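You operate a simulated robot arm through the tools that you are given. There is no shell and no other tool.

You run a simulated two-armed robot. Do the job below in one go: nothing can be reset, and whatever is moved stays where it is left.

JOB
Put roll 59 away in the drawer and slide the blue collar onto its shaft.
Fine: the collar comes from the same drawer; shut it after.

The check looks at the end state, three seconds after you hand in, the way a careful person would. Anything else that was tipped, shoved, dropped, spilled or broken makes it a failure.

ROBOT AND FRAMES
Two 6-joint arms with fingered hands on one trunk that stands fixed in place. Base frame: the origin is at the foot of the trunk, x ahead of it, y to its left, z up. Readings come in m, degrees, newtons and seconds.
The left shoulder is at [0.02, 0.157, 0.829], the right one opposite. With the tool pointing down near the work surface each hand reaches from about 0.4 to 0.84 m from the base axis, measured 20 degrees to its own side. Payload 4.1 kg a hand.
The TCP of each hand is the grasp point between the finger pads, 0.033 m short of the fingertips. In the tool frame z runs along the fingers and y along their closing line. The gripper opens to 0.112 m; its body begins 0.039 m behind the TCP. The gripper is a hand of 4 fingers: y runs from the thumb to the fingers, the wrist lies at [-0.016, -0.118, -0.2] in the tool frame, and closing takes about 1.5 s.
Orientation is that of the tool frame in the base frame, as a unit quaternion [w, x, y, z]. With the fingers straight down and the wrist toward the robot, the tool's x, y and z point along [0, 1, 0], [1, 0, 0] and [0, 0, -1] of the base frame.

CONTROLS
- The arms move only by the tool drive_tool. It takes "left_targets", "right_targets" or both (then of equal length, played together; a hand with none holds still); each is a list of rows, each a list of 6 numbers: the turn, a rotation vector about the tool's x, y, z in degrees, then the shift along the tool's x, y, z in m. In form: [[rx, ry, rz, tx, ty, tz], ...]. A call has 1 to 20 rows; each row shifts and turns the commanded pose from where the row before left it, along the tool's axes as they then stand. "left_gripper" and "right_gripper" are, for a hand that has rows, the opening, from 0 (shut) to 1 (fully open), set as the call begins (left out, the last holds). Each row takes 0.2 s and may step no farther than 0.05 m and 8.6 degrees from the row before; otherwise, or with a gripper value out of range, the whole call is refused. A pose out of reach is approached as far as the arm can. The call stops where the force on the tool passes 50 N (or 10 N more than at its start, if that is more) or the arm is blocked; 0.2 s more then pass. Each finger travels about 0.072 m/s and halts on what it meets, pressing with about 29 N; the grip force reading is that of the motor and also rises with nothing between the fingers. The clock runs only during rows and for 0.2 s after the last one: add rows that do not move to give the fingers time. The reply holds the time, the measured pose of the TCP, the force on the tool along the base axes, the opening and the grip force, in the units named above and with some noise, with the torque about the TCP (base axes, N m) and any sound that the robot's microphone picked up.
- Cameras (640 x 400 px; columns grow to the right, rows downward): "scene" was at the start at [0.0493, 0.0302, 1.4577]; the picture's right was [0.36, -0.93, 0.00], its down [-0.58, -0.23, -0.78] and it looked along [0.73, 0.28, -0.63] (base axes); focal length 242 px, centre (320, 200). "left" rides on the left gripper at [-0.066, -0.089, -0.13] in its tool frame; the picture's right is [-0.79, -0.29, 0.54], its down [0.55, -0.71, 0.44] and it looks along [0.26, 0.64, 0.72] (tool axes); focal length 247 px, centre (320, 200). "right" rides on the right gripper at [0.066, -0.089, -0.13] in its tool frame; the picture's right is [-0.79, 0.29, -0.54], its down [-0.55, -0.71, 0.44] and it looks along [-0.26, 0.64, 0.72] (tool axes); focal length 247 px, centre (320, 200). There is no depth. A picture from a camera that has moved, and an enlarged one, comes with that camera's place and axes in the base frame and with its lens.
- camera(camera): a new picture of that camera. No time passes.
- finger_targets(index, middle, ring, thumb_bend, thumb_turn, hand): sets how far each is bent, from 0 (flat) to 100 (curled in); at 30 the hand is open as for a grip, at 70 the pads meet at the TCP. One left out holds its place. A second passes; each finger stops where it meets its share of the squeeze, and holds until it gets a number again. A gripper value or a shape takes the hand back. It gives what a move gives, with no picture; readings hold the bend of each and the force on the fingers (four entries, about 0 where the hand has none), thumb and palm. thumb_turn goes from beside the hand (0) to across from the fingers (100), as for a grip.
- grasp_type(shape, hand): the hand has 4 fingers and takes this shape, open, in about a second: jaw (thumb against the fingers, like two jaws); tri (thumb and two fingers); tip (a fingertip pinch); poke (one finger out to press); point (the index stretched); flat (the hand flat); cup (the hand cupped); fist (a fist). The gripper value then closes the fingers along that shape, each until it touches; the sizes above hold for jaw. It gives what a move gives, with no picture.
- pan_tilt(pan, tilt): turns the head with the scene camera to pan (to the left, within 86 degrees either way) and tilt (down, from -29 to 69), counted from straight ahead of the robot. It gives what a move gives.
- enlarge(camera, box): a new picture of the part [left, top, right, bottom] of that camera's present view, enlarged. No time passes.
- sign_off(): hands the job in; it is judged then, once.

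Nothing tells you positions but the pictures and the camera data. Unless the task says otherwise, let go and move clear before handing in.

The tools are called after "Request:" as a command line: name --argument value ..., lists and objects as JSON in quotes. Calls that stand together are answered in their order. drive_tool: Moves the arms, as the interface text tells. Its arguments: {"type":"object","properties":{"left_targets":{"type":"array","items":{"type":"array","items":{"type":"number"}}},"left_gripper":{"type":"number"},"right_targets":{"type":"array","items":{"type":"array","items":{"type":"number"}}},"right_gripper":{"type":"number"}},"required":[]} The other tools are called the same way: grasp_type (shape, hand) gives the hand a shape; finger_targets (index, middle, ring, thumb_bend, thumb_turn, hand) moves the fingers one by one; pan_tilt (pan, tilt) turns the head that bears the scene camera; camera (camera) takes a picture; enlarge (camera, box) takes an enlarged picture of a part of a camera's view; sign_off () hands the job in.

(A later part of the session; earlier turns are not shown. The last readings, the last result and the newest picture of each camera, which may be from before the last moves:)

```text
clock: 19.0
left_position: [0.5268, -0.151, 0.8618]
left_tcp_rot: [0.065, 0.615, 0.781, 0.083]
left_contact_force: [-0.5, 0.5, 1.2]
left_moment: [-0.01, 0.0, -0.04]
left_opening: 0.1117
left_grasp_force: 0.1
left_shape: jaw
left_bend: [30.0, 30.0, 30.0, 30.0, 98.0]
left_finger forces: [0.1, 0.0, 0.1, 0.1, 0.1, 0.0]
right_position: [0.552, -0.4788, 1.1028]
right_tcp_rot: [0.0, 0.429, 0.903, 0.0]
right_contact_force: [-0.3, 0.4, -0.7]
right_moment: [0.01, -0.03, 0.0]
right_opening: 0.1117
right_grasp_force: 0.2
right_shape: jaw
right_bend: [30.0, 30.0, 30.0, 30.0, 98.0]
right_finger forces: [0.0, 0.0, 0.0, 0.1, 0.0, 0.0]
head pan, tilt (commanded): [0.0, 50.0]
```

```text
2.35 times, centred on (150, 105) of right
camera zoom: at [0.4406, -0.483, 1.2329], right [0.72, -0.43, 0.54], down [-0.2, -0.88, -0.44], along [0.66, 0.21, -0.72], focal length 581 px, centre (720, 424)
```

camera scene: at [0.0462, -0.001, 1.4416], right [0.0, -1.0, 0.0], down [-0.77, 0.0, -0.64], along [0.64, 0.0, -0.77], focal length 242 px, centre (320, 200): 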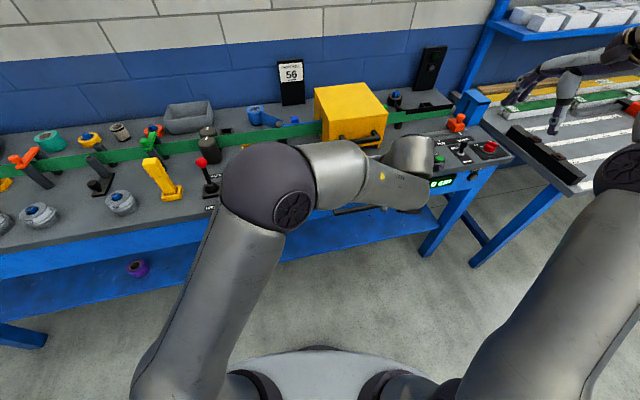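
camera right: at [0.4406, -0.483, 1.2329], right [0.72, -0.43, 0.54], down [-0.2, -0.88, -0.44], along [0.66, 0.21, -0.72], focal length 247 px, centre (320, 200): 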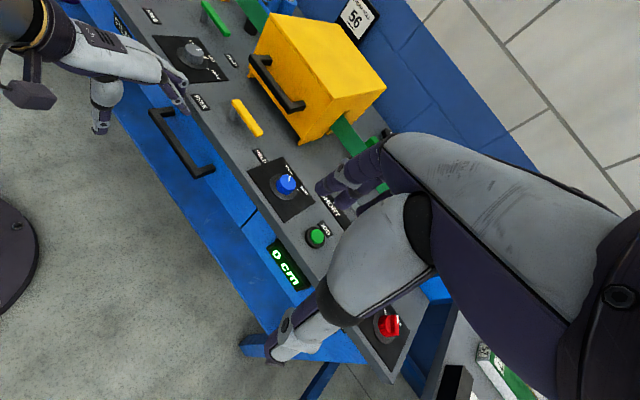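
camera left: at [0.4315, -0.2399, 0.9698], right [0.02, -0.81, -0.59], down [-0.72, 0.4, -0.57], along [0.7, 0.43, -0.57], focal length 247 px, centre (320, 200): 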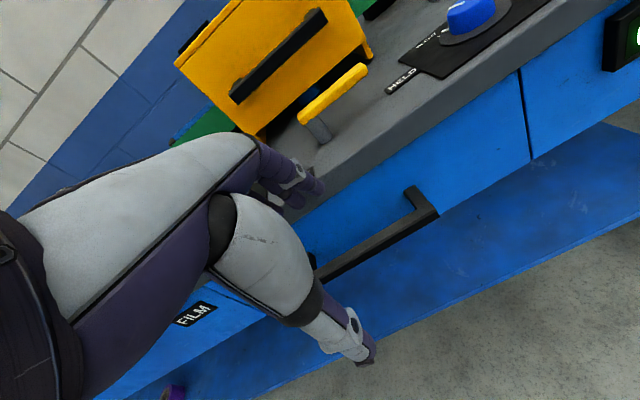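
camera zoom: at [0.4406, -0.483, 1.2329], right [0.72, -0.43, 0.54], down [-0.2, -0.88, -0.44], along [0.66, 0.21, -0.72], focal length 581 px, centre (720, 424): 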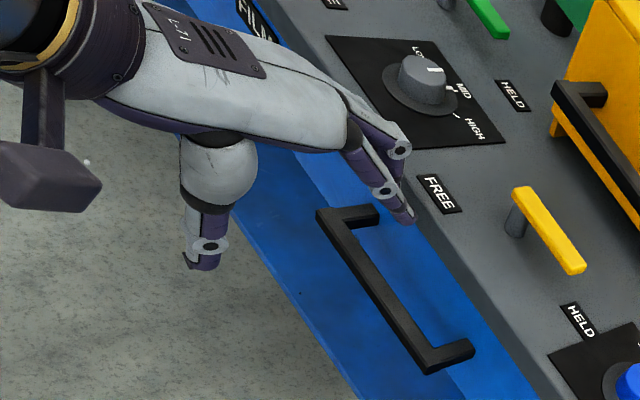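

From this view the fingers slant outward when open; bending them partly will make them more upright so they fit the gap. I'll set the fingers to about 50 and look again.

Request:
finger_targets --hand "left" --index 50 --middle 50 --ring 50 --thumb_bend 30 --thumb_turn 98

Request:
enlarge --camera "right" --box '[60, 20, 240, 190]'

Request:
enlarge --camera "left" --box '[220, 120, 460, 380]'

```text
clock: 20.0
left_position: [0.5262, -0.151, 0.8612]
left_tcp_rot: [0.065, 0.615, 0.782, 0.082]
left_contact_force: [0.4, -0.5, 0.0]
left_moment: [0.03, 0.0, 0.02]
left_opening: 0.0851
left_grasp_force: 0.1
left_shape: fingers
left_bend: [50.0, 50.0, 50.0, 30.0, 96.0]
left_finger forces: [0.0, 0.0, 0.0, 0.1, 0.0, 0.1]
right_position: [0.5524, -0.4781, 1.1032]
right_tcp_rot: [0.0, 0.429, 0.903, 0.0]
right_contact_force: [-0.4, -0.1, 0.1]
right_moment: [0.0, 0.01, -0.03]
right_opening: 0.1113
right_grasp_force: 0.0
right_shape: jaw
right_bend: [30.0, 30.0, 30.0, 30.0, 98.0]
right_finger forces: [0.0, 0.0, 0.0, 0.0, 0.0, 0.1]
head pan, tilt (commanded): [0.0, 50.0]
```

```text
2.35 times, centred on (150, 105) of right
camera zoom: at [0.4408, -0.4829, 1.233], right [0.72, -0.43, 0.54], down [-0.2, -0.88, -0.44], along [0.66, 0.2, -0.72], focal length 581 px, centre (720, 424)
```

zoom: 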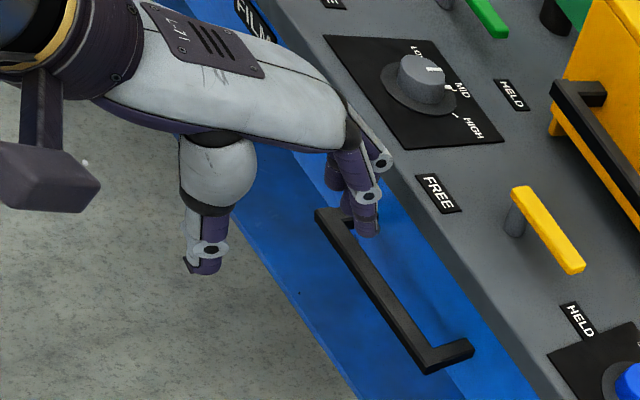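

```text
1.54 times, centred on (340, 250) of left
camera zoom: at [0.4317, -0.2399, 0.9702], right [0.02, -0.81, -0.59], down [-0.72, 0.4, -0.57], along [0.7, 0.43, -0.57], focal length 380 px, centre (289, 123)
```

zoom: 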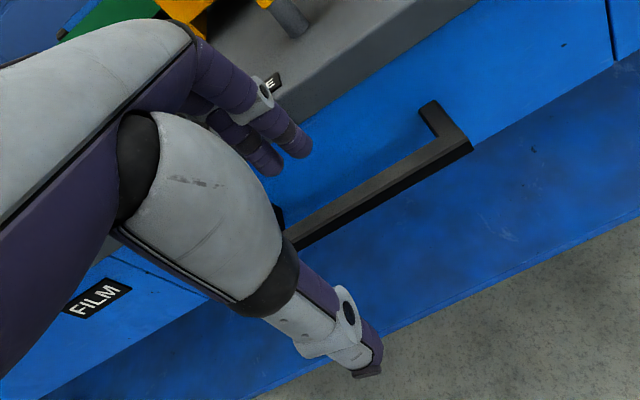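

The bent fingers are upright and should fit. I'll tilt 5° more and go down most of the way, then check.

Request:
drive_tool --left_targets '[[-5, 0, 0, 0, 0, 0], [0, 0, 0, 0, 0.002, 0.025], [0, 0, 0, 0, 0.002, 0.025], [0, 0, 0, 0, 0.002, 0.025]]'

Request:
enlarge --camera "right" --box '[90, 50, 230, 180]'

Request:
enlarge --camera "left" --box '[220, 120, 460, 380]'

```text
clock: 21.0
left_position: [0.5524, -0.1441, 0.792]
left_tcp_rot: [0.091, 0.612, 0.777, 0.116]
left_contact_force: [0.5, 0.2, 0.6]
left_moment: [-0.02, 0.02, 0.01]
left_opening: 0.0855
left_grasp_force: 0.0
left_shape: fingers
left_bend: [50.0, 50.0, 50.0, 30.0, 96.0]
left_finger forces: [0.0, 0.0, 0.1, 0.0, 0.0, 0.1]
right_position: [0.5523, -0.4788, 1.1027]
right_tcp_rot: [0.0, 0.429, 0.903, 0.0]
right_contact_force: [-0.9, -0.2, 0.0]
right_moment: [0.01, -0.04, 0.04]
right_opening: 0.1116
right_grasp_force: 0.0
right_shape: jaw
right_bend: [30.0, 30.0, 30.0, 30.0, 98.0]
right_finger forces: [0.0, 0.1, 0.0, 0.0, 0.0, 0.1]
head pan, tilt (commanded): [0.0, 50.0]
```

```text
3.08 times, centred on (160, 115) of right
camera zoom: at [0.4406, -0.4829, 1.233], right [0.72, -0.43, 0.54], down [-0.2, -0.88, -0.44], along [0.66, 0.2, -0.72], focal length 760 px, centre (812, 462)
```

zoom: 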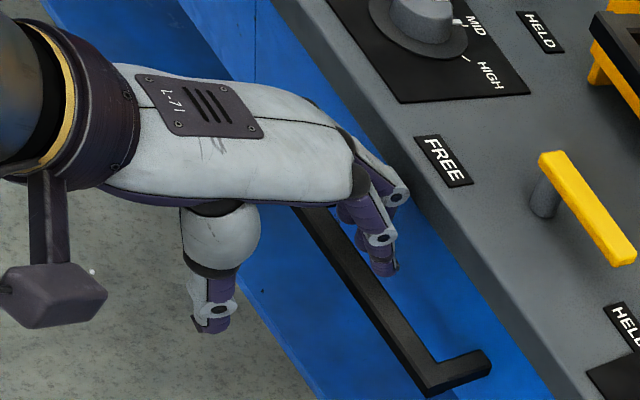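

```text
1.54 times, centred on (340, 250) of left
camera zoom: at [0.449, -0.2359, 0.8903], right [0.07, -0.8, -0.6], down [-0.67, 0.41, -0.62], along [0.74, 0.44, -0.5], focal length 380 px, centre (289, 123)
```

zoom: 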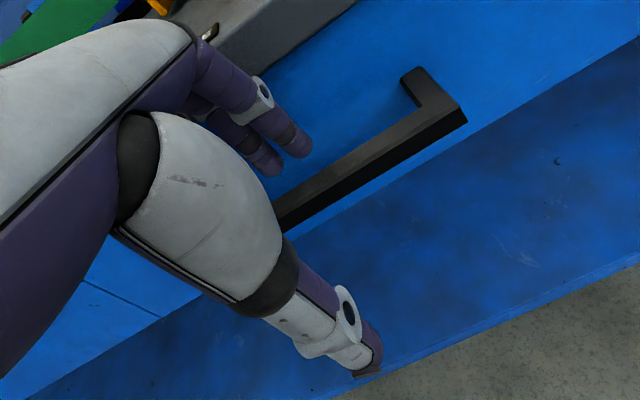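

The fingers line up just behind the bar. I'll go down the last 5 cm.

Request:
drive_tool --left_targets '[[0, 0, 0, 0, 0.003, 0.017], [0, 0, 0, 0, 0.002, 0.017], [0, 0, 0, 0, 0.0015, 0.017]]'

Request:
enlarge --camera "right" --box '[90, 50, 230, 180]'

Request:
enlarge --camera "left" --box '[220, 120, 460, 380]'

```text
clock: 21.8
left_position: [0.5726, -0.1394, 0.7448]
left_tcp_rot: [0.092, 0.612, 0.777, 0.116]
left_contact_force: [-8.9, -1.3, 4.3]
left_moment: [0.11, -0.51, 0.2]
left_opening: 0.0855
left_grasp_force: 5.0
left_shape: fingers
left_bend: [50.0, 52.0, 50.0, 30.0, 96.0]
left_finger forces: [0.0, 10.0, 0.0, 0.0, 0.0, 0.0]
right_position: [0.5513, -0.4788, 1.1035]
right_tcp_rot: [0.0, 0.43, 0.903, 0.0]
right_contact_force: [-0.4, 0.2, -0.5]
right_moment: [0.03, 0.02, 0.0]
right_opening: 0.1119
right_grasp_force: 0.0
right_shape: jaw
right_bend: [30.0, 30.0, 30.0, 30.0, 98.0]
right_finger forces: [0.1, 0.0, 0.0, 0.1, 0.0, 0.0]
head pan, tilt (commanded): [0.0, 50.0]
```

```text
3.08 times, centred on (160, 115) of right
camera zoom: at [0.4404, -0.483, 1.2331], right [0.72, -0.43, 0.54], down [-0.2, -0.88, -0.44], along [0.66, 0.2, -0.72], focal length 760 px, centre (812, 462)
```

zoom: 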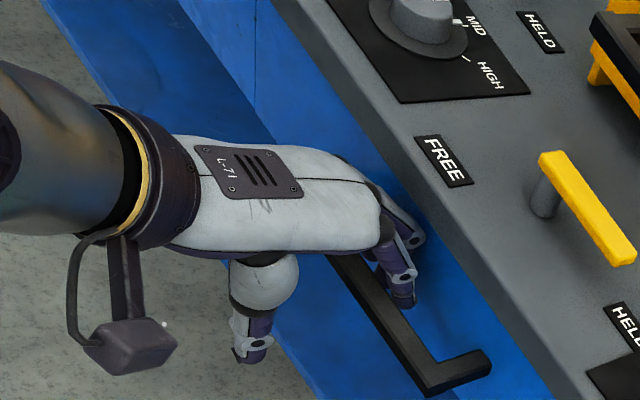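

```text
1.54 times, centred on (340, 250) of left
camera zoom: at [0.4691, -0.2311, 0.8437], right [0.07, -0.8, -0.6], down [-0.67, 0.41, -0.62], along [0.74, 0.44, -0.5], focal length 380 px, centre (289, 123)
```

zoom: 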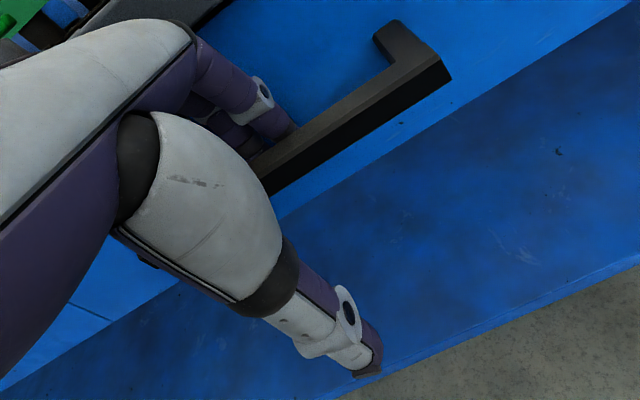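

The fingers are behind the bar, with the middle finger lightly touching the drawer face. I'll back off a few millimetres, curl the fingers onto the bar, then pull gently.

Request:
drive_tool --left_targets '[[0, 0, 0, 0, -0.0038, -0.0012], [0, 0, 0, 0, 0, 0]]'

Request:
finger_targets --hand "left" --index 62 --middle 62 --ring 62

Request:
drive_tool --left_targets '[[0, 0, 0, 0, -0.0096, -0.0029], [0, 0, 0, 0, -0.0096, -0.0029], [0, 0, 0, 0, -0.0096, -0.0029]]'

Request:
camera --camera "right"

```text
clock: 22.4
left_position: [0.5699, -0.1397, 0.7447]
left_tcp_rot: [0.092, 0.611, 0.778, 0.116]
left_contact_force: [-0.4, 0.0, -0.1]
left_moment: [0.02, 0.02, -0.01]
left_opening: 0.0854
left_grasp_force: 0.3
left_shape: fingers
left_bend: [50.0, 50.0, 50.0, 30.0, 96.0]
left_finger forces: [0.4, 0.0, 0.1, 0.0, 0.1, 0.1]
right_position: [0.553, -0.479, 1.1033]
right_tcp_rot: [0.0, 0.43, 0.903, 0.0]
right_contact_force: [-0.1, -0.2, 0.8]
right_moment: [-0.02, -0.01, 0.0]
right_opening: 0.1115
right_grasp_force: 0.0
right_shape: jaw
right_bend: [30.0, 30.0, 30.0, 30.0, 98.0]
right_finger forces: [0.1, 0.0, 0.0, 0.1, 0.0, 0.0]
head pan, tilt (commanded): [0.0, 50.0]
```

```text
clock: 23.4
left_position: [0.5696, -0.141, 0.7446]
left_tcp_rot: [0.091, 0.612, 0.777, 0.116]
left_contact_force: [-0.1, -1.6, 1.3]
left_moment: [0.04, -0.11, -0.04]
left_opening: 0.0703
left_grasp_force: 2.1
left_shape: fingers
left_bend: [61.0, 63.0, 62.0, 30.0, 96.0]
left_finger forces: [1.7, 2.1, 0.1, 0.0, 0.0, 0.1]
right_position: [0.5524, -0.4782, 1.1027]
right_tcp_rot: [0.0, 0.43, 0.903, 0.0]
right_contact_force: [-0.1, 0.3, 0.6]
right_moment: [-0.01, 0.0, 0.0]
right_opening: 0.1118
right_grasp_force: 0.1
right_shape: jaw
right_bend: [30.0, 30.0, 30.0, 30.0, 98.0]
right_finger forces: [0.0, 0.0, 0.0, 0.0, 0.1, 0.0]
head pan, tilt (commanded): [0.0, 50.0]
```

```text
clock: 24.2
left_position: [0.5402, -0.1478, 0.7451]
left_tcp_rot: [0.092, 0.612, 0.777, 0.116]
left_contact_force: [-0.5, -0.7, 1.0]
left_moment: [0.01, -0.05, 0.01]
left_opening: 0.0704
left_grasp_force: 1.2
left_shape: fingers
left_bend: [61.0, 63.0, 62.0, 30.0, 96.0]
left_finger forces: [1.5, 1.9, 0.3, 0.1, 0.1, 0.0]
right_position: [0.5518, -0.4787, 1.1033]
right_tcp_rot: [0.0, 0.429, 0.903, -0.001]
right_contact_force: [-0.2, -0.8, -0.5]
right_moment: [-0.01, 0.01, 0.01]
right_opening: 0.1119
right_grasp_force: 0.1
right_shape: jaw
right_bend: [30.0, 30.0, 30.0, 30.0, 98.0]
right_finger forces: [0.0, 0.0, 0.0, 0.1, 0.0, 0.0]
head pan, tilt (commanded): [0.0, 50.0]
```

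```text
taken
camera right: at [0.4409, -0.4829, 1.233], right [0.72, -0.43, 0.54], down [-0.2, -0.88, -0.44], along [0.66, 0.2, -0.72], focal length 247 px, centre (320, 200)
```

right: 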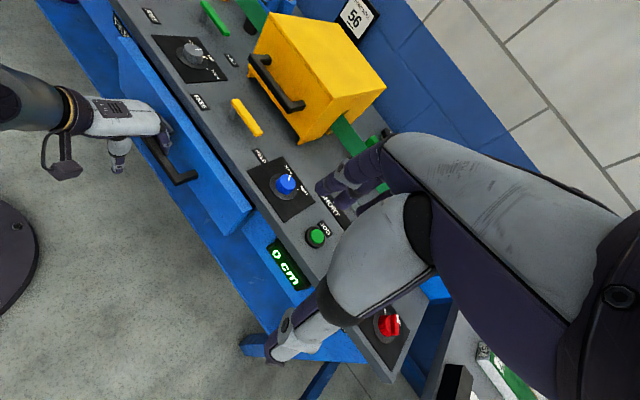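

The drawer slides freely. I'll keep pulling it open, about 0.14 m more.

Request:
drive_tool --left_targets '[[0, 0, 0, 0, -0.0191, -0.0058], [0, 0, 0, 0, -0.0191, -0.0058], [0, 0, 0, 0, -0.0191, -0.0058], [0, 0, 0, 0, -0.0191, -0.0058], [0, 0, 0, 0, -0.0191, -0.0058], [0, 0, 0, 0, -0.0191, -0.0058], [0, 0, 0, 0, -0.0191, -0.0058]]'

Request:
camera --camera "right"

Request:
camera --camera "scene"

```text
clock: 25.8
left_position: [0.404, -0.1812, 0.7439]
left_tcp_rot: [0.091, 0.613, 0.776, 0.116]
left_contact_force: [0.1, -0.3, 1.9]
left_moment: [0.0, -0.1, 0.0]
left_opening: 0.0703
left_grasp_force: 1.4
left_shape: fingers
left_bend: [61.0, 63.0, 62.0, 30.0, 96.0]
left_finger forces: [1.5, 2.0, 0.1, 0.0, 0.1, 0.0]
right_position: [0.5519, -0.4783, 1.1034]
right_tcp_rot: [0.0, 0.429, 0.903, 0.0]
right_contact_force: [0.9, -0.1, -0.1]
right_moment: [0.01, 0.03, -0.01]
right_opening: 0.1115
right_grasp_force: 0.0
right_shape: jaw
right_bend: [30.0, 30.0, 30.0, 30.0, 98.0]
right_finger forces: [0.0, 0.0, 0.0, 0.0, 0.1, 0.1]
head pan, tilt (commanded): [0.0, 50.0]
```

```text
taken
camera right: at [0.4409, -0.4829, 1.233], right [0.72, -0.43, 0.54], down [-0.2, -0.88, -0.44], along [0.66, 0.2, -0.72], focal length 247 px, centre (320, 200)
```

right: 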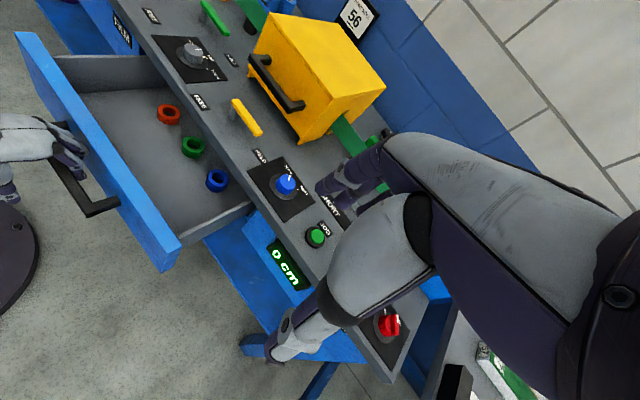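

```text
taken
camera scene: at [0.0466, -0.001, 1.4416], right [0.0, -1.0, 0.0], down [-0.77, 0.0, -0.64], along [0.64, 0.0, -0.77], focal length 242 px, centre (320, 200)
```

scene: 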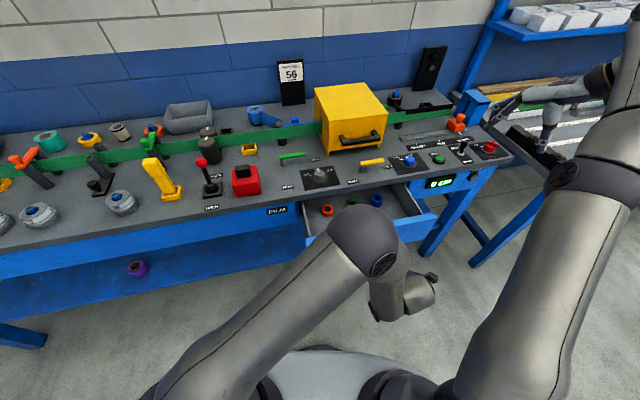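

The drawer is open: inside lie three collars – red, green and blue. I'll zoom in for details.

Request:
enlarge --camera "right" --box '[60, 40, 280, 220]'

Request:
enlarge --camera "right" --box '[150, 95, 240, 195]'

Request:
enlarge --camera "scene" --box '[290, 170, 450, 270]'

```text
2.22 times, centred on (170, 130) of right
camera zoom: at [0.4409, -0.4829, 1.233], right [0.72, -0.43, 0.54], down [-0.2, -0.88, -0.44], along [0.66, 0.2, -0.72], focal length 549 px, centre (653, 356)
```

zoom: 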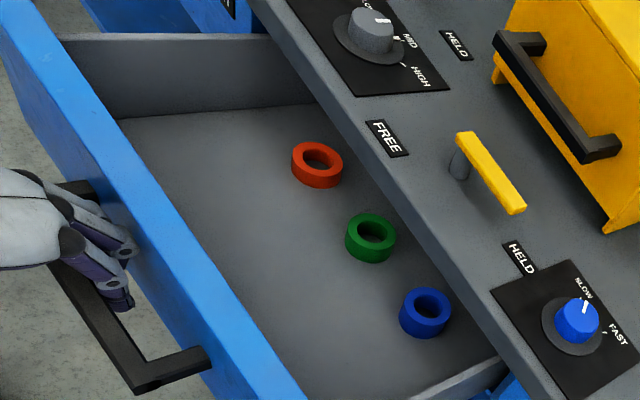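

```text
4.00 times, centred on (195, 145) of right
camera zoom: at [0.4409, -0.4829, 1.233], right [0.72, -0.43, 0.54], down [-0.2, -0.88, -0.44], along [0.66, 0.2, -0.72], focal length 988 px, centre (820, 420)
```

zoom: 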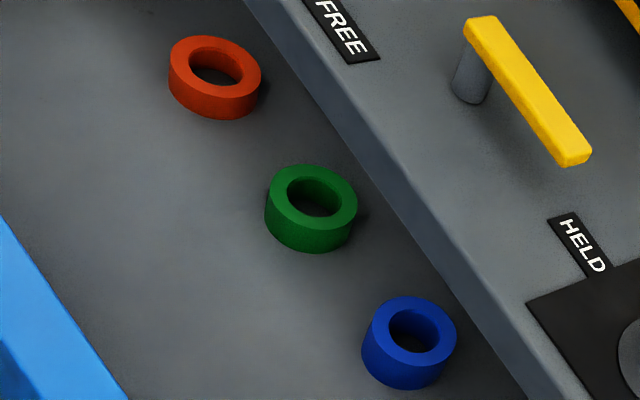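

```text
4.00 times, centred on (370, 220) of scene
camera zoom: at [0.0466, -0.001, 1.4416], right [0.0, -1.0, 0.0], down [-0.77, 0.0, -0.64], along [0.64, 0.0, -0.77], focal length 968 px, centre (120, 120)
```

zoom: 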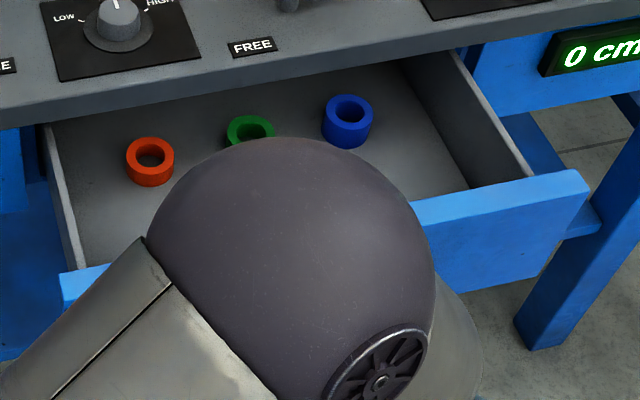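

The collars lie near the back of the opening, partly below the bench edge. I'll pull the drawer a bit further, watching the force.

Request:
drive_tool --left_targets '[[0, 0, 0, 0, -0.0143, -0.0044], [0, 0, 0, 0, -0.0143, -0.0044], [0, 0, 0, 0, -0.0143, -0.0044], [0, 0, 0, 0, -0.0143, -0.0044]]'

Request:
camera --camera "right"

Request:
camera --camera "scene"

```text
clock: 26.8
left_position: [0.3469, -0.1946, 0.7446]
left_tcp_rot: [0.092, 0.612, 0.777, 0.116]
left_contact_force: [-0.5, 0.0, 1.6]
left_moment: [0.0, -0.1, 0.01]
left_opening: 0.0704
left_grasp_force: 2.5
left_shape: fingers
left_bend: [61.0, 63.0, 62.0, 30.0, 96.0]
left_finger forces: [1.6, 2.0, 0.1, 0.0, 0.0, 0.0]
right_position: [0.5526, -0.479, 1.1034]
right_tcp_rot: [0.0, 0.43, 0.903, 0.0]
right_contact_force: [-0.8, 1.2, -0.5]
right_moment: [-0.02, -0.01, 0.01]
right_opening: 0.1117
right_grasp_force: 0.0
right_shape: jaw
right_bend: [30.0, 30.0, 30.0, 30.0, 98.0]
right_finger forces: [0.0, 0.1, 0.1, 0.0, 0.0, 0.0]
head pan, tilt (commanded): [0.0, 50.0]
```

```text
taken
camera right: at [0.4409, -0.4829, 1.233], right [0.72, -0.43, 0.54], down [-0.2, -0.88, -0.44], along [0.66, 0.2, -0.72], focal length 247 px, centre (320, 200)
```

right: 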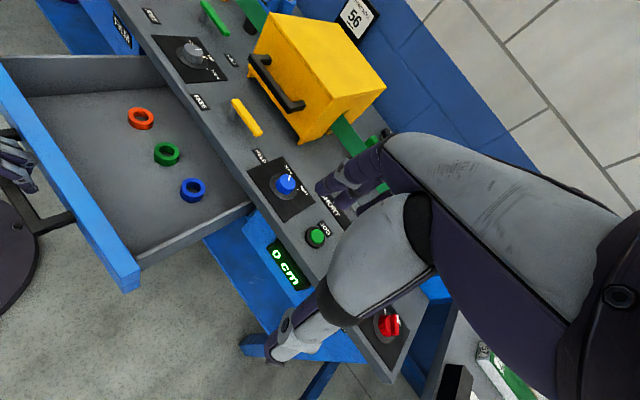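

```text
taken
camera scene: at [0.0465, -0.0011, 1.4416], right [0.0, -1.0, 0.0], down [-0.77, 0.0, -0.64], along [0.64, 0.0, -0.77], focal length 242 px, centre (320, 200)
```

scene: 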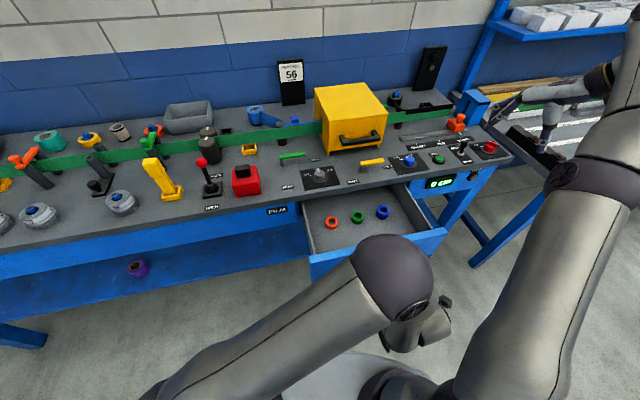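

The drawer is open about 0.23 m and all three collars are clear of the bench edge. I'll release the handle and lift the left hand straight up.

Request:
finger_targets --hand "left" --index 50 --middle 50 --ring 50

Request:
drive_tool --left_targets '[[0, 0, 0, 0, 0.0058, -0.0191], [0, 0, 0, 0, 0.0117, -0.0382], [0, 0, 0, 0, 0.0117, -0.0382], [0, 0, 0, 0, 0.0117, -0.0382], [0, 0, 0, 0, 0.0117, -0.0382], [0, 0, 0, 0, 0.0117, -0.0382], [0, 0, 0, 0, 0.0117, -0.0382]]'

Request:
camera --camera "right"

```text
clock: 27.8
left_position: [0.3477, -0.1942, 0.7446]
left_tcp_rot: [0.091, 0.612, 0.777, 0.116]
left_contact_force: [0.2, 0.1, 0.0]
left_moment: [-0.01, -0.01, 0.02]
left_opening: 0.0852
left_grasp_force: 0.1
left_shape: fingers
left_bend: [50.0, 50.0, 50.0, 30.0, 96.0]
left_finger forces: [0.1, 0.1, 0.0, 0.0, 0.1, 0.0]
right_position: [0.5516, -0.479, 1.1023]
right_tcp_rot: [0.0, 0.429, 0.903, 0.0]
right_contact_force: [1.1, 0.5, -1.1]
right_moment: [-0.05, 0.0, -0.03]
right_opening: 0.1117
right_grasp_force: 0.1
right_shape: jaw
right_bend: [30.0, 30.0, 30.0, 30.0, 98.0]
right_finger forces: [0.0, 0.1, 0.0, 0.0, 0.0, 0.0]
head pan, tilt (commanded): [0.0, 50.0]
```

```text
clock: 29.4
left_position: [0.3483, -0.1879, 0.996]
left_tcp_rot: [0.082, 0.61, 0.779, 0.123]
left_contact_force: [-0.1, 0.6, -0.2]
left_moment: [0.01, -0.03, -0.01]
left_opening: 0.0856
left_grasp_force: 0.0
left_shape: fingers
left_bend: [50.0, 50.0, 50.0, 30.0, 96.0]
left_finger forces: [0.0, 0.0, 0.1, 0.0, 0.0, 0.1]
right_position: [0.5508, -0.4789, 1.106]
right_tcp_rot: [0.001, 0.43, 0.903, 0.0]
right_contact_force: [-0.3, 0.0, -1.0]
right_moment: [0.01, 0.0, -0.02]
right_opening: 0.1117
right_grasp_force: 0.1
right_shape: jaw
right_bend: [30.0, 30.0, 30.0, 30.0, 98.0]
right_finger forces: [0.0, 0.0, 0.1, 0.0, 0.0, 0.0]
head pan, tilt (commanded): [0.0, 50.0]
stopped in row 7 (left hand): the force on the tool passed its limit at 61 N (the readings are from after the stop); the commanded pose is now the measured one
```

```text
taken
camera right: at [0.4393, -0.4831, 1.235], right [0.72, -0.43, 0.54], down [-0.2, -0.88, -0.43], along [0.66, 0.2, -0.72], focal length 247 px, centre (320, 200)
```

right: 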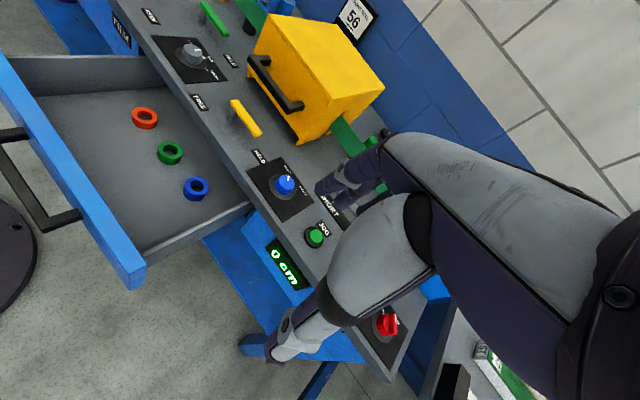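

The left arm bumped something at the top of the lift, probably the right arm. I'll look at the scene before moving further.

Request:
camera --camera "scene"

Request:
pan_tilt --pan -30 --tilt 60

Request:
camera --camera "scene"

Request:
camera --camera "left"

```text
taken
camera scene: at [0.0463, -0.001, 1.4416], right [0.0, -1.0, 0.0], down [-0.77, 0.0, -0.64], along [0.64, 0.0, -0.77], focal length 242 px, centre (320, 200)
```

scene: 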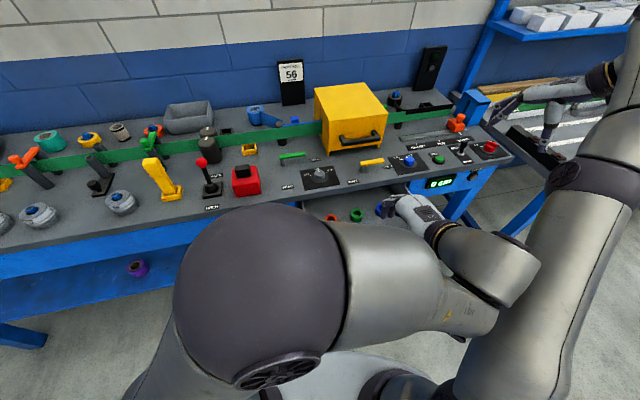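

```text
clock: 30.4
left_position: [0.3481, -0.1879, 0.9972]
left_tcp_rot: [0.08, 0.609, 0.78, 0.124]
left_contact_force: [-0.3, -0.3, -0.1]
left_moment: [0.01, -0.02, -0.01]
left_opening: 0.0854
left_grasp_force: 0.0
left_shape: fingers
left_bend: [50.0, 50.0, 50.0, 30.0, 96.0]
left_finger forces: [0.1, 0.0, 0.0, 0.0, 0.0, 0.0]
right_position: [0.5513, -0.4792, 1.1052]
right_tcp_rot: [0.002, 0.43, 0.903, 0.0]
right_contact_force: [-0.2, 0.4, -1.3]
right_moment: [0.0, 0.02, -0.02]
right_opening: 0.1118
right_grasp_force: 0.0
right_shape: jaw
right_bend: [30.0, 30.0, 30.0, 30.0, 98.0]
right_finger forces: [0.1, 0.0, 0.1, 0.0, 0.0, 0.0]
head pan, tilt (commanded): [-30.0, 60.0]
```

```text
taken
camera scene: at [0.0272, -0.0344, 1.429], right [-0.5, -0.87, 0.0], down [-0.75, 0.43, -0.5], along [0.43, -0.25, -0.87], focal length 242 px, centre (320, 200)
```

scene: 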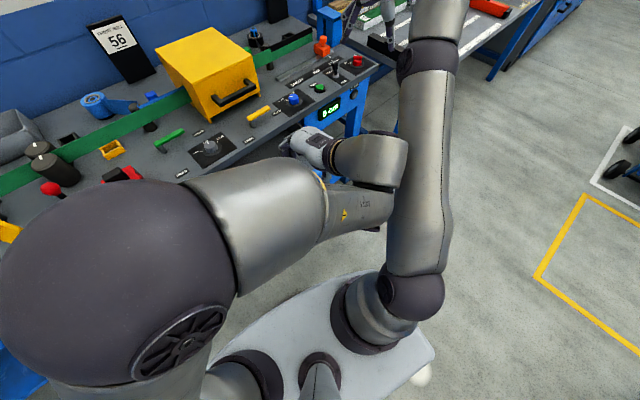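

```text
taken
camera left: at [0.2464, -0.2825, 1.0942], right [0.08, -0.78, -0.62], down [-0.68, 0.41, -0.61], along [0.73, 0.46, -0.5], focal length 247 px, centre (320, 200)
```

left: 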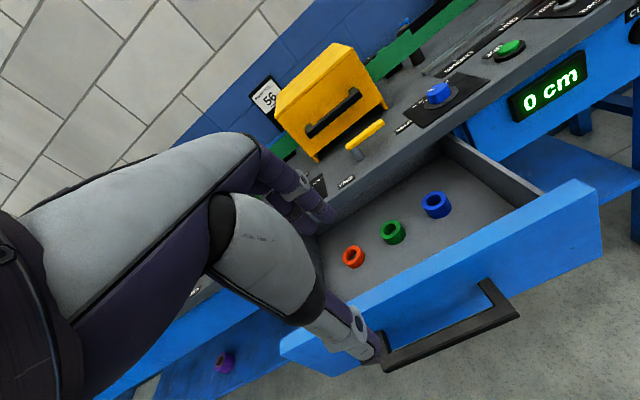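

The left wrist touched the right upper arm; nothing on the bench moved. I'll move the left hand away to the left, levelling it on the way toward roll 59.

Request:
drive_tool --left_targets '[[0, 0, 0, 0.03, 0.03, 0], [0, 0, 0, 0.03, 0.03, 0], [8.5, 0, 0, 0.03, 0.02, 0], [8.5, 0, 0, 0.03, 0.02, 0], [0, 0, 0, 0.045, 0.015, -0.01], [0, 0, 0, 0.045, 0.015, -0.01], [0, 0, 0, 0.045, 0.015, -0.01], [0, 0, 0, 0.045, 0.015, -0.01], [0, 0, 0, 0.045, 0.015, -0.01], [0, 0, 0, 0.045, 0.015, -0.01], [0, 0, 0, 0.045, 0.015, -0.01], [0, 0, 0, 0.045, 0.015, -0.01]]'

Request:
pan_tilt --pan 0 --tilt 50

Request:
camera --camera "scene"

Request:
enlarge --camera "scene" --box '[290, 170, 450, 280]'

Request:
enlarge --camera "right" --box '[0, 40, 260, 300]'

```text
clock: 33.0
left_position: [0.4405, 0.3293, 1.1143]
left_tcp_rot: [-0.01, 0.615, 0.789, 0.006]
left_contact_force: [0.2, -1.0, -0.3]
left_moment: [0.01, 0.02, -0.01]
left_opening: 0.0854
left_grasp_force: 0.0
left_shape: fingers
left_bend: [50.0, 50.0, 50.0, 30.0, 96.0]
left_finger forces: [0.0, 0.0, 0.1, 0.0, 0.1, 0.1]
right_position: [0.5515, -0.4795, 1.1061]
right_tcp_rot: [0.002, 0.43, 0.903, 0.0]
right_contact_force: [-0.3, -0.4, 0.1]
right_moment: [0.03, 0.01, -0.02]
right_opening: 0.1115
right_grasp_force: 0.1
right_shape: jaw
right_bend: [30.0, 30.0, 30.0, 30.0, 98.0]
right_finger forces: [0.1, 0.0, 0.0, 0.1, 0.0, 0.0]
head pan, tilt (commanded): [-30.0, 60.0]
```

```text
clock: 34.0
left_position: [0.4408, 0.3281, 1.1147]
left_tcp_rot: [-0.01, 0.615, 0.788, 0.007]
left_contact_force: [0.9, -0.5, -1.0]
left_moment: [0.03, -0.04, -0.02]
left_opening: 0.0854
left_grasp_force: 0.0
left_shape: fingers
left_bend: [50.0, 50.0, 50.0, 30.0, 96.0]
left_finger forces: [0.0, 0.0, 0.1, 0.0, 0.0, 0.1]
right_position: [0.5511, -0.4809, 1.1055]
right_tcp_rot: [0.002, 0.431, 0.902, 0.001]
right_contact_force: [-0.2, 0.1, 0.4]
right_moment: [-0.01, -0.02, 0.02]
right_opening: 0.1116
right_grasp_force: 0.0
right_shape: jaw
right_bend: [30.0, 30.0, 30.0, 30.0, 98.0]
right_finger forces: [0.1, 0.0, 0.0, 0.0, 0.0, 0.0]
head pan, tilt (commanded): [0.0, 50.0]
```

```text
taken
camera scene: at [0.0464, -0.0012, 1.4416], right [0.0, -1.0, 0.0], down [-0.77, 0.0, -0.64], along [0.64, 0.0, -0.77], focal length 242 px, centre (320, 200)
```

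scene: 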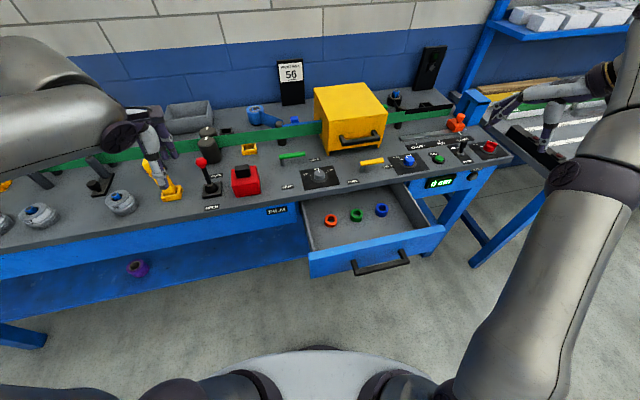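

```text
3.64 times, centred on (370, 225) of scene
camera zoom: at [0.0464, -0.0012, 1.4416], right [0.0, -1.0, 0.0], down [-0.77, 0.0, -0.64], along [0.64, 0.0, -0.77], focal length 880 px, centre (138, 109)
```

zoom: 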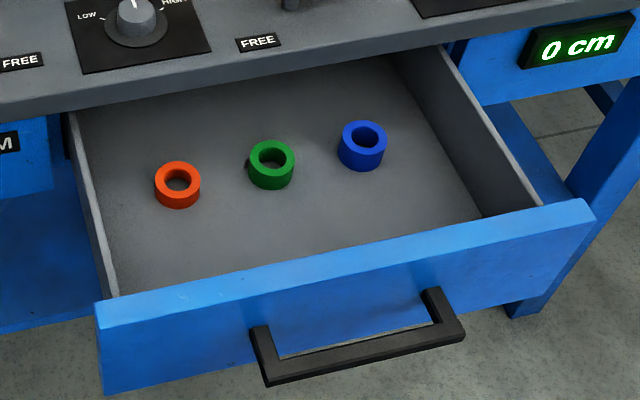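

```text
1.54 times, centred on (130, 170) of right
camera zoom: at [0.4394, -0.4832, 1.2349], right [0.72, -0.44, 0.54], down [-0.2, -0.88, -0.43], along [0.66, 0.2, -0.72], focal length 380 px, centre (612, 246)
```

zoom: 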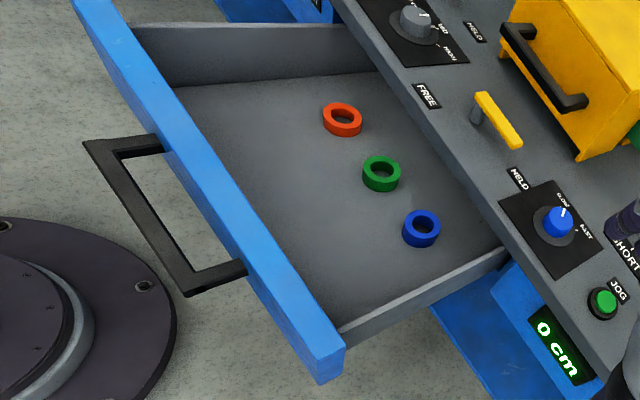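

The drawer contents are clear: red, green, and blue collars in a row near the back, with free floor in front. Now I open the left hand, level it, and move above roll 59 for a close look.

Request:
grasp_type --hand "left" --shape "jaw"

Request:
drive_tool --left_targets '[[0, -1.4, 0, 0, 0, 0], [0, 0, 0, 0.0413, 0.0133, 0], [0, 0, 0, 0.0413, 0.0133, 0], [0, 0, 0, 0.0413, 0.0133, 0], [0, 0, 0, 0.0413, 0.0133, 0], [0, 0, 0, 0.0413, 0.0133, 0], [0, 0, 0, 0.0413, 0.0133, 0], [0, 0, 0, 0, 0, 0.043], [0, 0, 0, 0, 0, 0.043], [0, 0, 0, 0, 0, 0.043]]' --left_gripper 1

Request:
camera --camera "left"

Request:
pan_tilt --pan 40 --tilt 45

Request:
camera --camera "scene"

```text
clock: 34.9
left_position: [0.4422, 0.3297, 1.1137]
left_tcp_rot: [-0.01, 0.615, 0.789, 0.007]
left_contact_force: [0.3, 0.2, 0.6]
left_moment: [-0.04, 0.01, 0.01]
left_opening: 0.1116
left_grasp_force: 0.2
left_shape: jaw
left_bend: [30.0, 30.0, 30.0, 30.0, 97.0]
left_finger forces: [0.1, 0.0, 0.0, 0.0, 0.0, 0.0]
right_position: [0.5518, -0.4787, 1.1051]
right_tcp_rot: [0.002, 0.43, 0.903, 0.0]
right_contact_force: [0.0, -0.2, 0.4]
right_moment: [-0.03, 0.0, 0.02]
right_opening: 0.1118
right_grasp_force: 0.0
right_shape: jaw
right_bend: [30.0, 30.0, 30.0, 30.0, 98.0]
right_finger forces: [0.0, 0.0, 0.0, 0.0, 0.1, 0.0]
head pan, tilt (commanded): [0.0, 50.0]
```

```text
clock: 37.0
left_position: [0.4591, 0.5875, 0.9843]
left_tcp_rot: [0.0, 0.615, 0.788, -0.001]
left_contact_force: [-0.8, 0.3, -0.2]
left_moment: [-0.01, 0.0, -0.01]
left_opening: 0.1119
left_grasp_force: 0.2
left_shape: jaw
left_bend: [30.0, 30.0, 30.0, 30.0, 98.0]
left_finger forces: [0.1, 0.0, 0.1, 0.1, 0.1, 0.1]
right_position: [0.5519, -0.48, 1.1057]
right_tcp_rot: [0.002, 0.431, 0.902, 0.0]
right_contact_force: [-0.3, 0.2, 0.4]
right_moment: [0.03, -0.03, 0.01]
right_opening: 0.1116
right_grasp_force: 0.0
right_shape: jaw
right_bend: [30.0, 30.0, 30.0, 30.0, 98.0]
right_finger forces: [0.0, 0.0, 0.0, 0.0, 0.0, 0.0]
head pan, tilt (commanded): [0.0, 50.0]
```

```text
taken
camera left: at [0.3894, 0.5036, 1.1158], right [-0.09, -0.84, -0.54], down [-0.82, 0.36, -0.43], along [0.56, 0.41, -0.72], focal length 247 px, centre (320, 200)
```

left: 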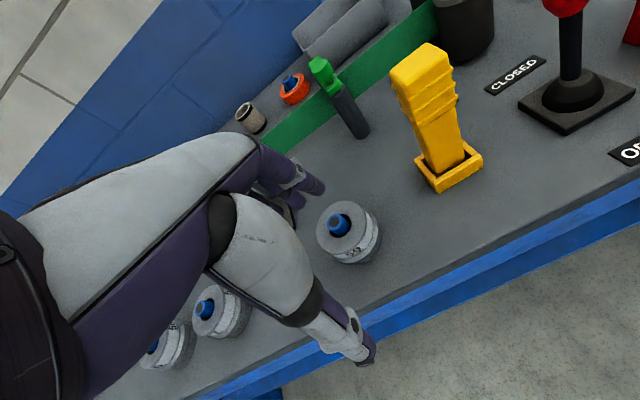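

```text
clock: 38.1
left_position: [0.4597, 0.5871, 0.9846]
left_tcp_rot: [0.0, 0.615, 0.788, 0.0]
left_contact_force: [0.0, -0.1, -0.1]
left_moment: [-0.02, 0.01, 0.02]
left_opening: 0.1117
left_grasp_force: 0.0
left_shape: jaw
left_bend: [30.0, 30.0, 30.0, 30.0, 98.0]
left_finger forces: [0.1, 0.0, 0.0, 0.0, 0.0, 0.0]
right_position: [0.5514, -0.4802, 1.1049]
right_tcp_rot: [0.002, 0.43, 0.903, 0.0]
right_contact_force: [0.3, -0.3, -0.2]
right_moment: [0.02, 0.01, 0.0]
right_opening: 0.1116
right_grasp_force: 0.1
right_shape: jaw
right_bend: [30.0, 30.0, 30.0, 30.0, 98.0]
right_finger forces: [0.0, 0.0, 0.0, 0.1, 0.0, 0.0]
head pan, tilt (commanded): [40.0, 45.0]
```

```text
taken
camera scene: at [0.0317, 0.0511, 1.4485], right [0.64, -0.77, 0.0], down [-0.54, -0.45, -0.71], along [0.54, 0.45, -0.71], focal length 242 px, centre (320, 200)
```

scene: 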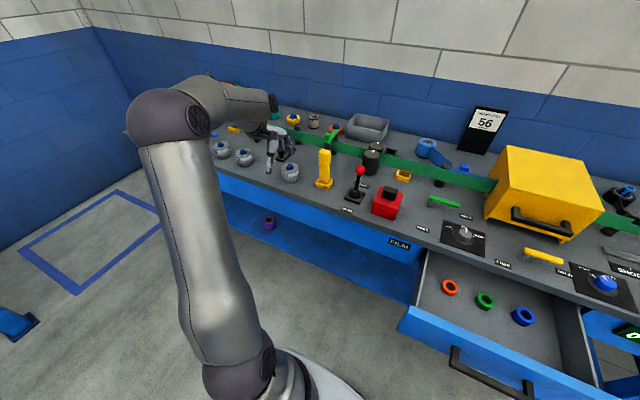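

Request:
enlarge --camera "left" --box '[290, 180, 410, 280]'

Request:
enlarge --camera "left" --box '[120, 260, 260, 390]'

Request:
enlarge --camera "scene" --box '[200, 100, 350, 200]'

```text
4.00 times, centred on (350, 230) of left
camera zoom: at [0.3897, 0.5037, 1.1161], right [-0.09, -0.84, -0.54], down [-0.82, 0.36, -0.43], along [0.56, 0.41, -0.72], focal length 988 px, centre (200, 80)
```

zoom: 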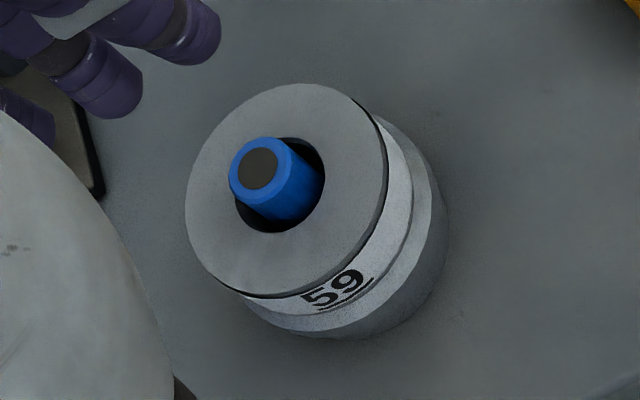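

```text
3.08 times, centred on (190, 325) of left
camera zoom: at [0.3897, 0.5037, 1.1161], right [-0.09, -0.84, -0.54], down [-0.82, 0.36, -0.43], along [0.56, 0.41, -0.72], focal length 760 px, centre (720, -185)
```

zoom: 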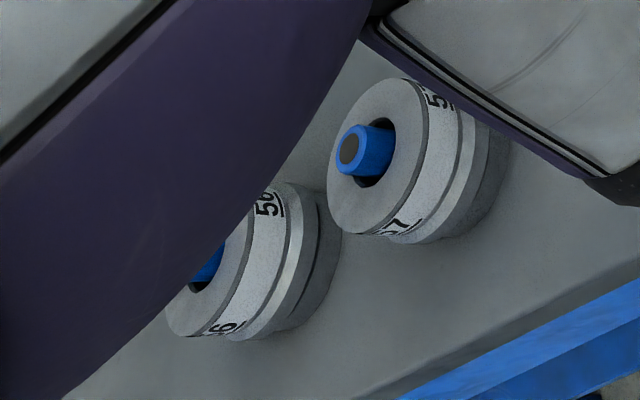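

```text
4.00 times, centred on (275, 150) of scene
camera zoom: at [0.0317, 0.0511, 1.4485], right [0.64, -0.77, 0.0], down [-0.54, -0.45, -0.71], along [0.54, 0.45, -0.71], focal length 968 px, centre (500, 400)
```

zoom: 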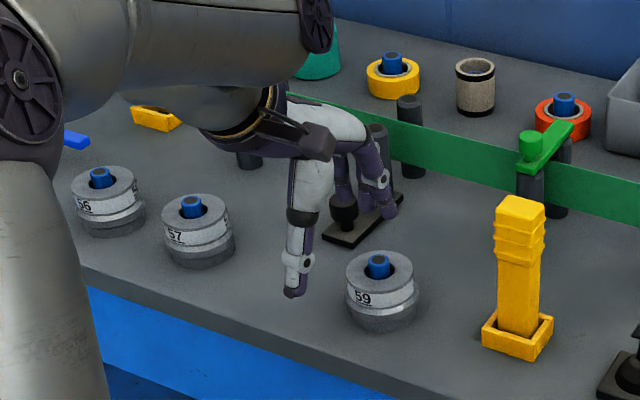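

Roll 59 stands on a fixed-looking dark peg with a blue tip, centred at about (0.521, 0.610), roll top near z≈0.878. I'll centre the open hand over it and go partway down.

Request:
drive_tool --left_targets '[[0, 0, 0, 0.0034, 0.0323, 0], [0, 0, 0, 0.0033, 0.0323, 0], [0, 0, 0, 0, 0, 0.03], [0, 0, 0, 0, 0, 0.03]]'

Request:
camera --camera "left"

Request:
enlarge --camera "scene" --box '[220, 100, 350, 200]'

```text
clock: 39.1
left_position: [0.521, 0.6096, 0.9245]
left_tcp_rot: [0.0, 0.614, 0.789, -0.001]
left_contact_force: [-0.4, -1.0, 0.5]
left_moment: [-0.03, 0.04, 0.0]
left_opening: 0.1119
left_grasp_force: 0.1
left_shape: jaw
left_bend: [30.0, 30.0, 30.0, 30.0, 98.0]
left_finger forces: [0.0, 0.0, 0.0, 0.0, 0.0, 0.0]
right_position: [0.5508, -0.4797, 1.105]
right_tcp_rot: [0.003, 0.43, 0.903, 0.0]
right_contact_force: [0.0, -0.4, 0.7]
right_moment: [0.01, -0.02, 0.0]
right_opening: 0.1117
right_grasp_force: 0.0
right_shape: jaw
right_bend: [30.0, 30.0, 30.0, 30.0, 98.0]
right_finger forces: [0.0, 0.0, 0.0, 0.0, 0.0, 0.0]
head pan, tilt (commanded): [40.0, 45.0]
```

```text
taken
camera left: at [0.4505, 0.5253, 1.0554], right [-0.09, -0.84, -0.54], down [-0.82, 0.36, -0.43], along [0.56, 0.41, -0.72], focal length 247 px, centre (320, 200)
```

left: 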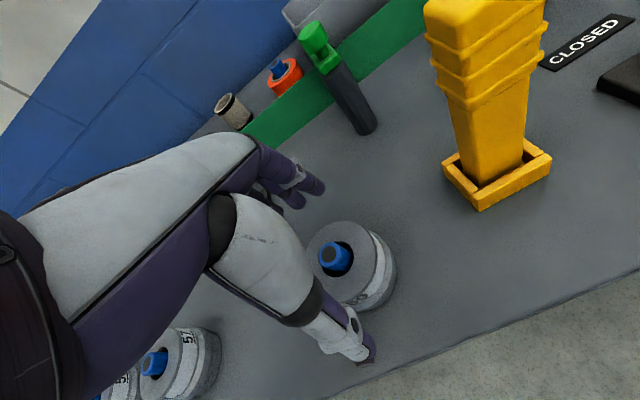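

```text
4.00 times, centred on (285, 150) of scene
camera zoom: at [0.0316, 0.051, 1.4485], right [0.64, -0.77, 0.0], down [-0.54, -0.45, -0.71], along [0.54, 0.45, -0.71], focal length 968 px, centre (460, 400)
```

zoom: 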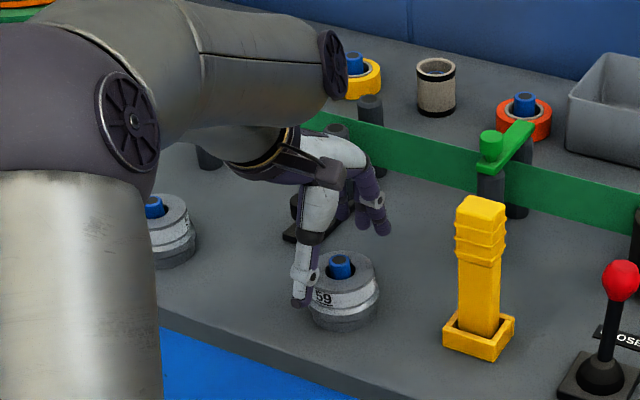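

Request:
enlarge --camera "left" --box '[280, 200, 400, 320]'

```text
3.33 times, centred on (340, 260) of left
camera zoom: at [0.4505, 0.5253, 1.0554], right [-0.09, -0.84, -0.54], down [-0.82, 0.36, -0.43], along [0.56, 0.41, -0.72], focal length 823 px, centre (253, 0)
```

zoom: 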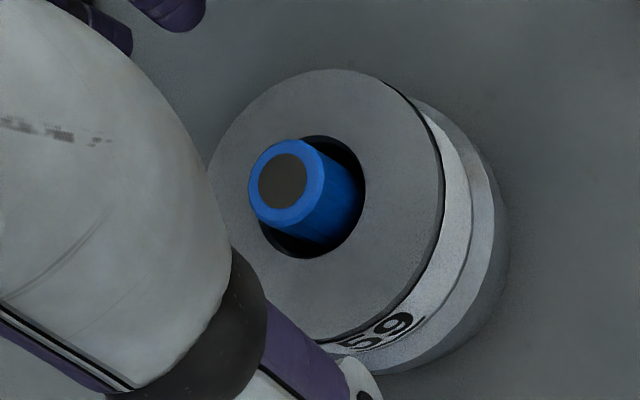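

The hand is centred over the peg within about 2 mm (peg top z≈0.899, roll top ≈0.880). I'll go down to the grasp height and close on the roll.

Request:
drive_tool --left_targets '[[0, 0, 0, 0, -0.001, 0.022], [0, 0, 0, 0, -0.001, 0.0215]]'

Request:
drive_tool --left_targets '[[0, 0, 0, 0, 0, 0], [0, 0, 0, 0, 0, 0], [0, 0, 0, 0, 0, 0], [0, 0, 0, 0, 0, 0], [0, 0, 0, 0, 0, 0], [0, 0, 0, 0, 0, 0], [0, 0, 0, 0, 0, 0], [0, 0, 0, 0, 0, 0]]' --left_gripper 0

Request:
camera --camera "left"

Request:
enlarge --camera "scene" --box '[220, 100, 350, 200]'

```text
clock: 39.7
left_position: [0.5179, 0.6087, 0.8806]
left_tcp_rot: [0.0, 0.615, 0.788, -0.001]
left_contact_force: [-0.3, -1.3, 0.0]
left_moment: [0.0, -0.02, 0.01]
left_opening: 0.1118
left_grasp_force: 0.1
left_shape: jaw
left_bend: [30.0, 30.0, 30.0, 30.0, 98.0]
left_finger forces: [0.1, 0.0, 0.0, 0.0, 0.0, 0.1]
right_position: [0.552, -0.4787, 1.1055]
right_tcp_rot: [0.002, 0.431, 0.902, -0.001]
right_contact_force: [-0.4, -1.1, 0.1]
right_moment: [-0.01, 0.01, 0.02]
right_opening: 0.1117
right_grasp_force: 0.1
right_shape: jaw
right_bend: [30.0, 30.0, 30.0, 30.0, 98.0]
right_finger forces: [0.0, 0.0, 0.0, 0.0, 0.0, 0.0]
head pan, tilt (commanded): [40.0, 45.0]
```

```text
clock: 41.5
left_position: [0.5174, 0.6094, 0.8805]
left_tcp_rot: [0.0, 0.614, 0.789, -0.001]
left_contact_force: [0.1, 0.0, -0.3]
left_moment: [0.01, -0.01, -0.01]
left_opening: 0.0599
left_grasp_force: 28.4
left_shape: jaw
left_bend: [76.0, 42.0, 44.0, 69.0, 100.0]
left_finger forces: [15.6, 9.4, 0.0, 0.0, 24.9, 0.0]
right_position: [0.5506, -0.4806, 1.1058]
right_tcp_rot: [0.002, 0.431, 0.902, 0.0]
right_contact_force: [-0.4, -0.6, -0.3]
right_moment: [-0.02, 0.0, 0.05]
right_opening: 0.1116
right_grasp_force: 0.0
right_shape: jaw
right_bend: [30.0, 30.0, 30.0, 30.0, 98.0]
right_finger forces: [0.0, 0.0, 0.0, 0.1, 0.1, 0.1]
head pan, tilt (commanded): [40.0, 45.0]
```

```text
taken
camera left: at [0.4478, 0.5249, 1.0116], right [-0.09, -0.84, -0.54], down [-0.82, 0.36, -0.43], along [0.56, 0.41, -0.72], focal length 247 px, centre (320, 200)
```

left: 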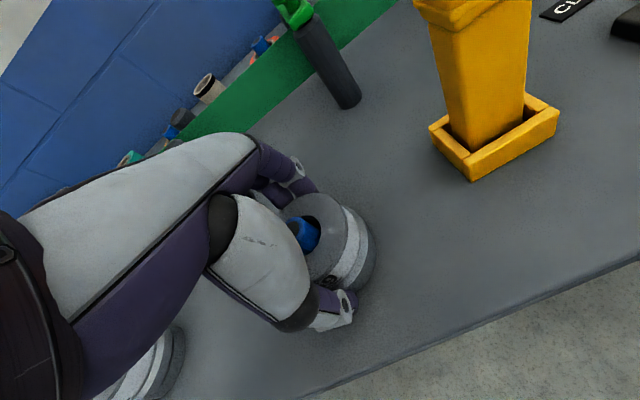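

```text
4.00 times, centred on (285, 150) of scene
camera zoom: at [0.0317, 0.0512, 1.4485], right [0.64, -0.77, 0.0], down [-0.54, -0.45, -0.71], along [0.54, 0.45, -0.71], focal length 968 px, centre (460, 400)
```

zoom: 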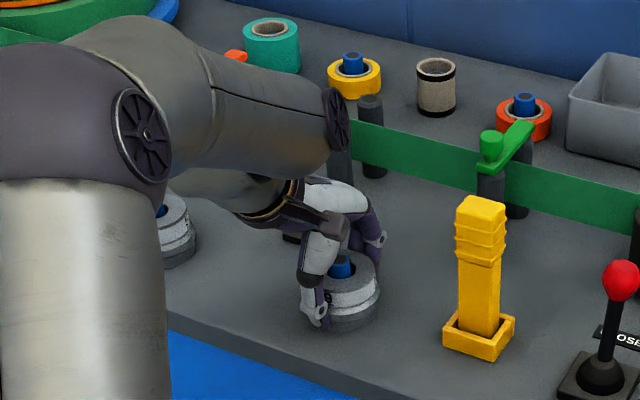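

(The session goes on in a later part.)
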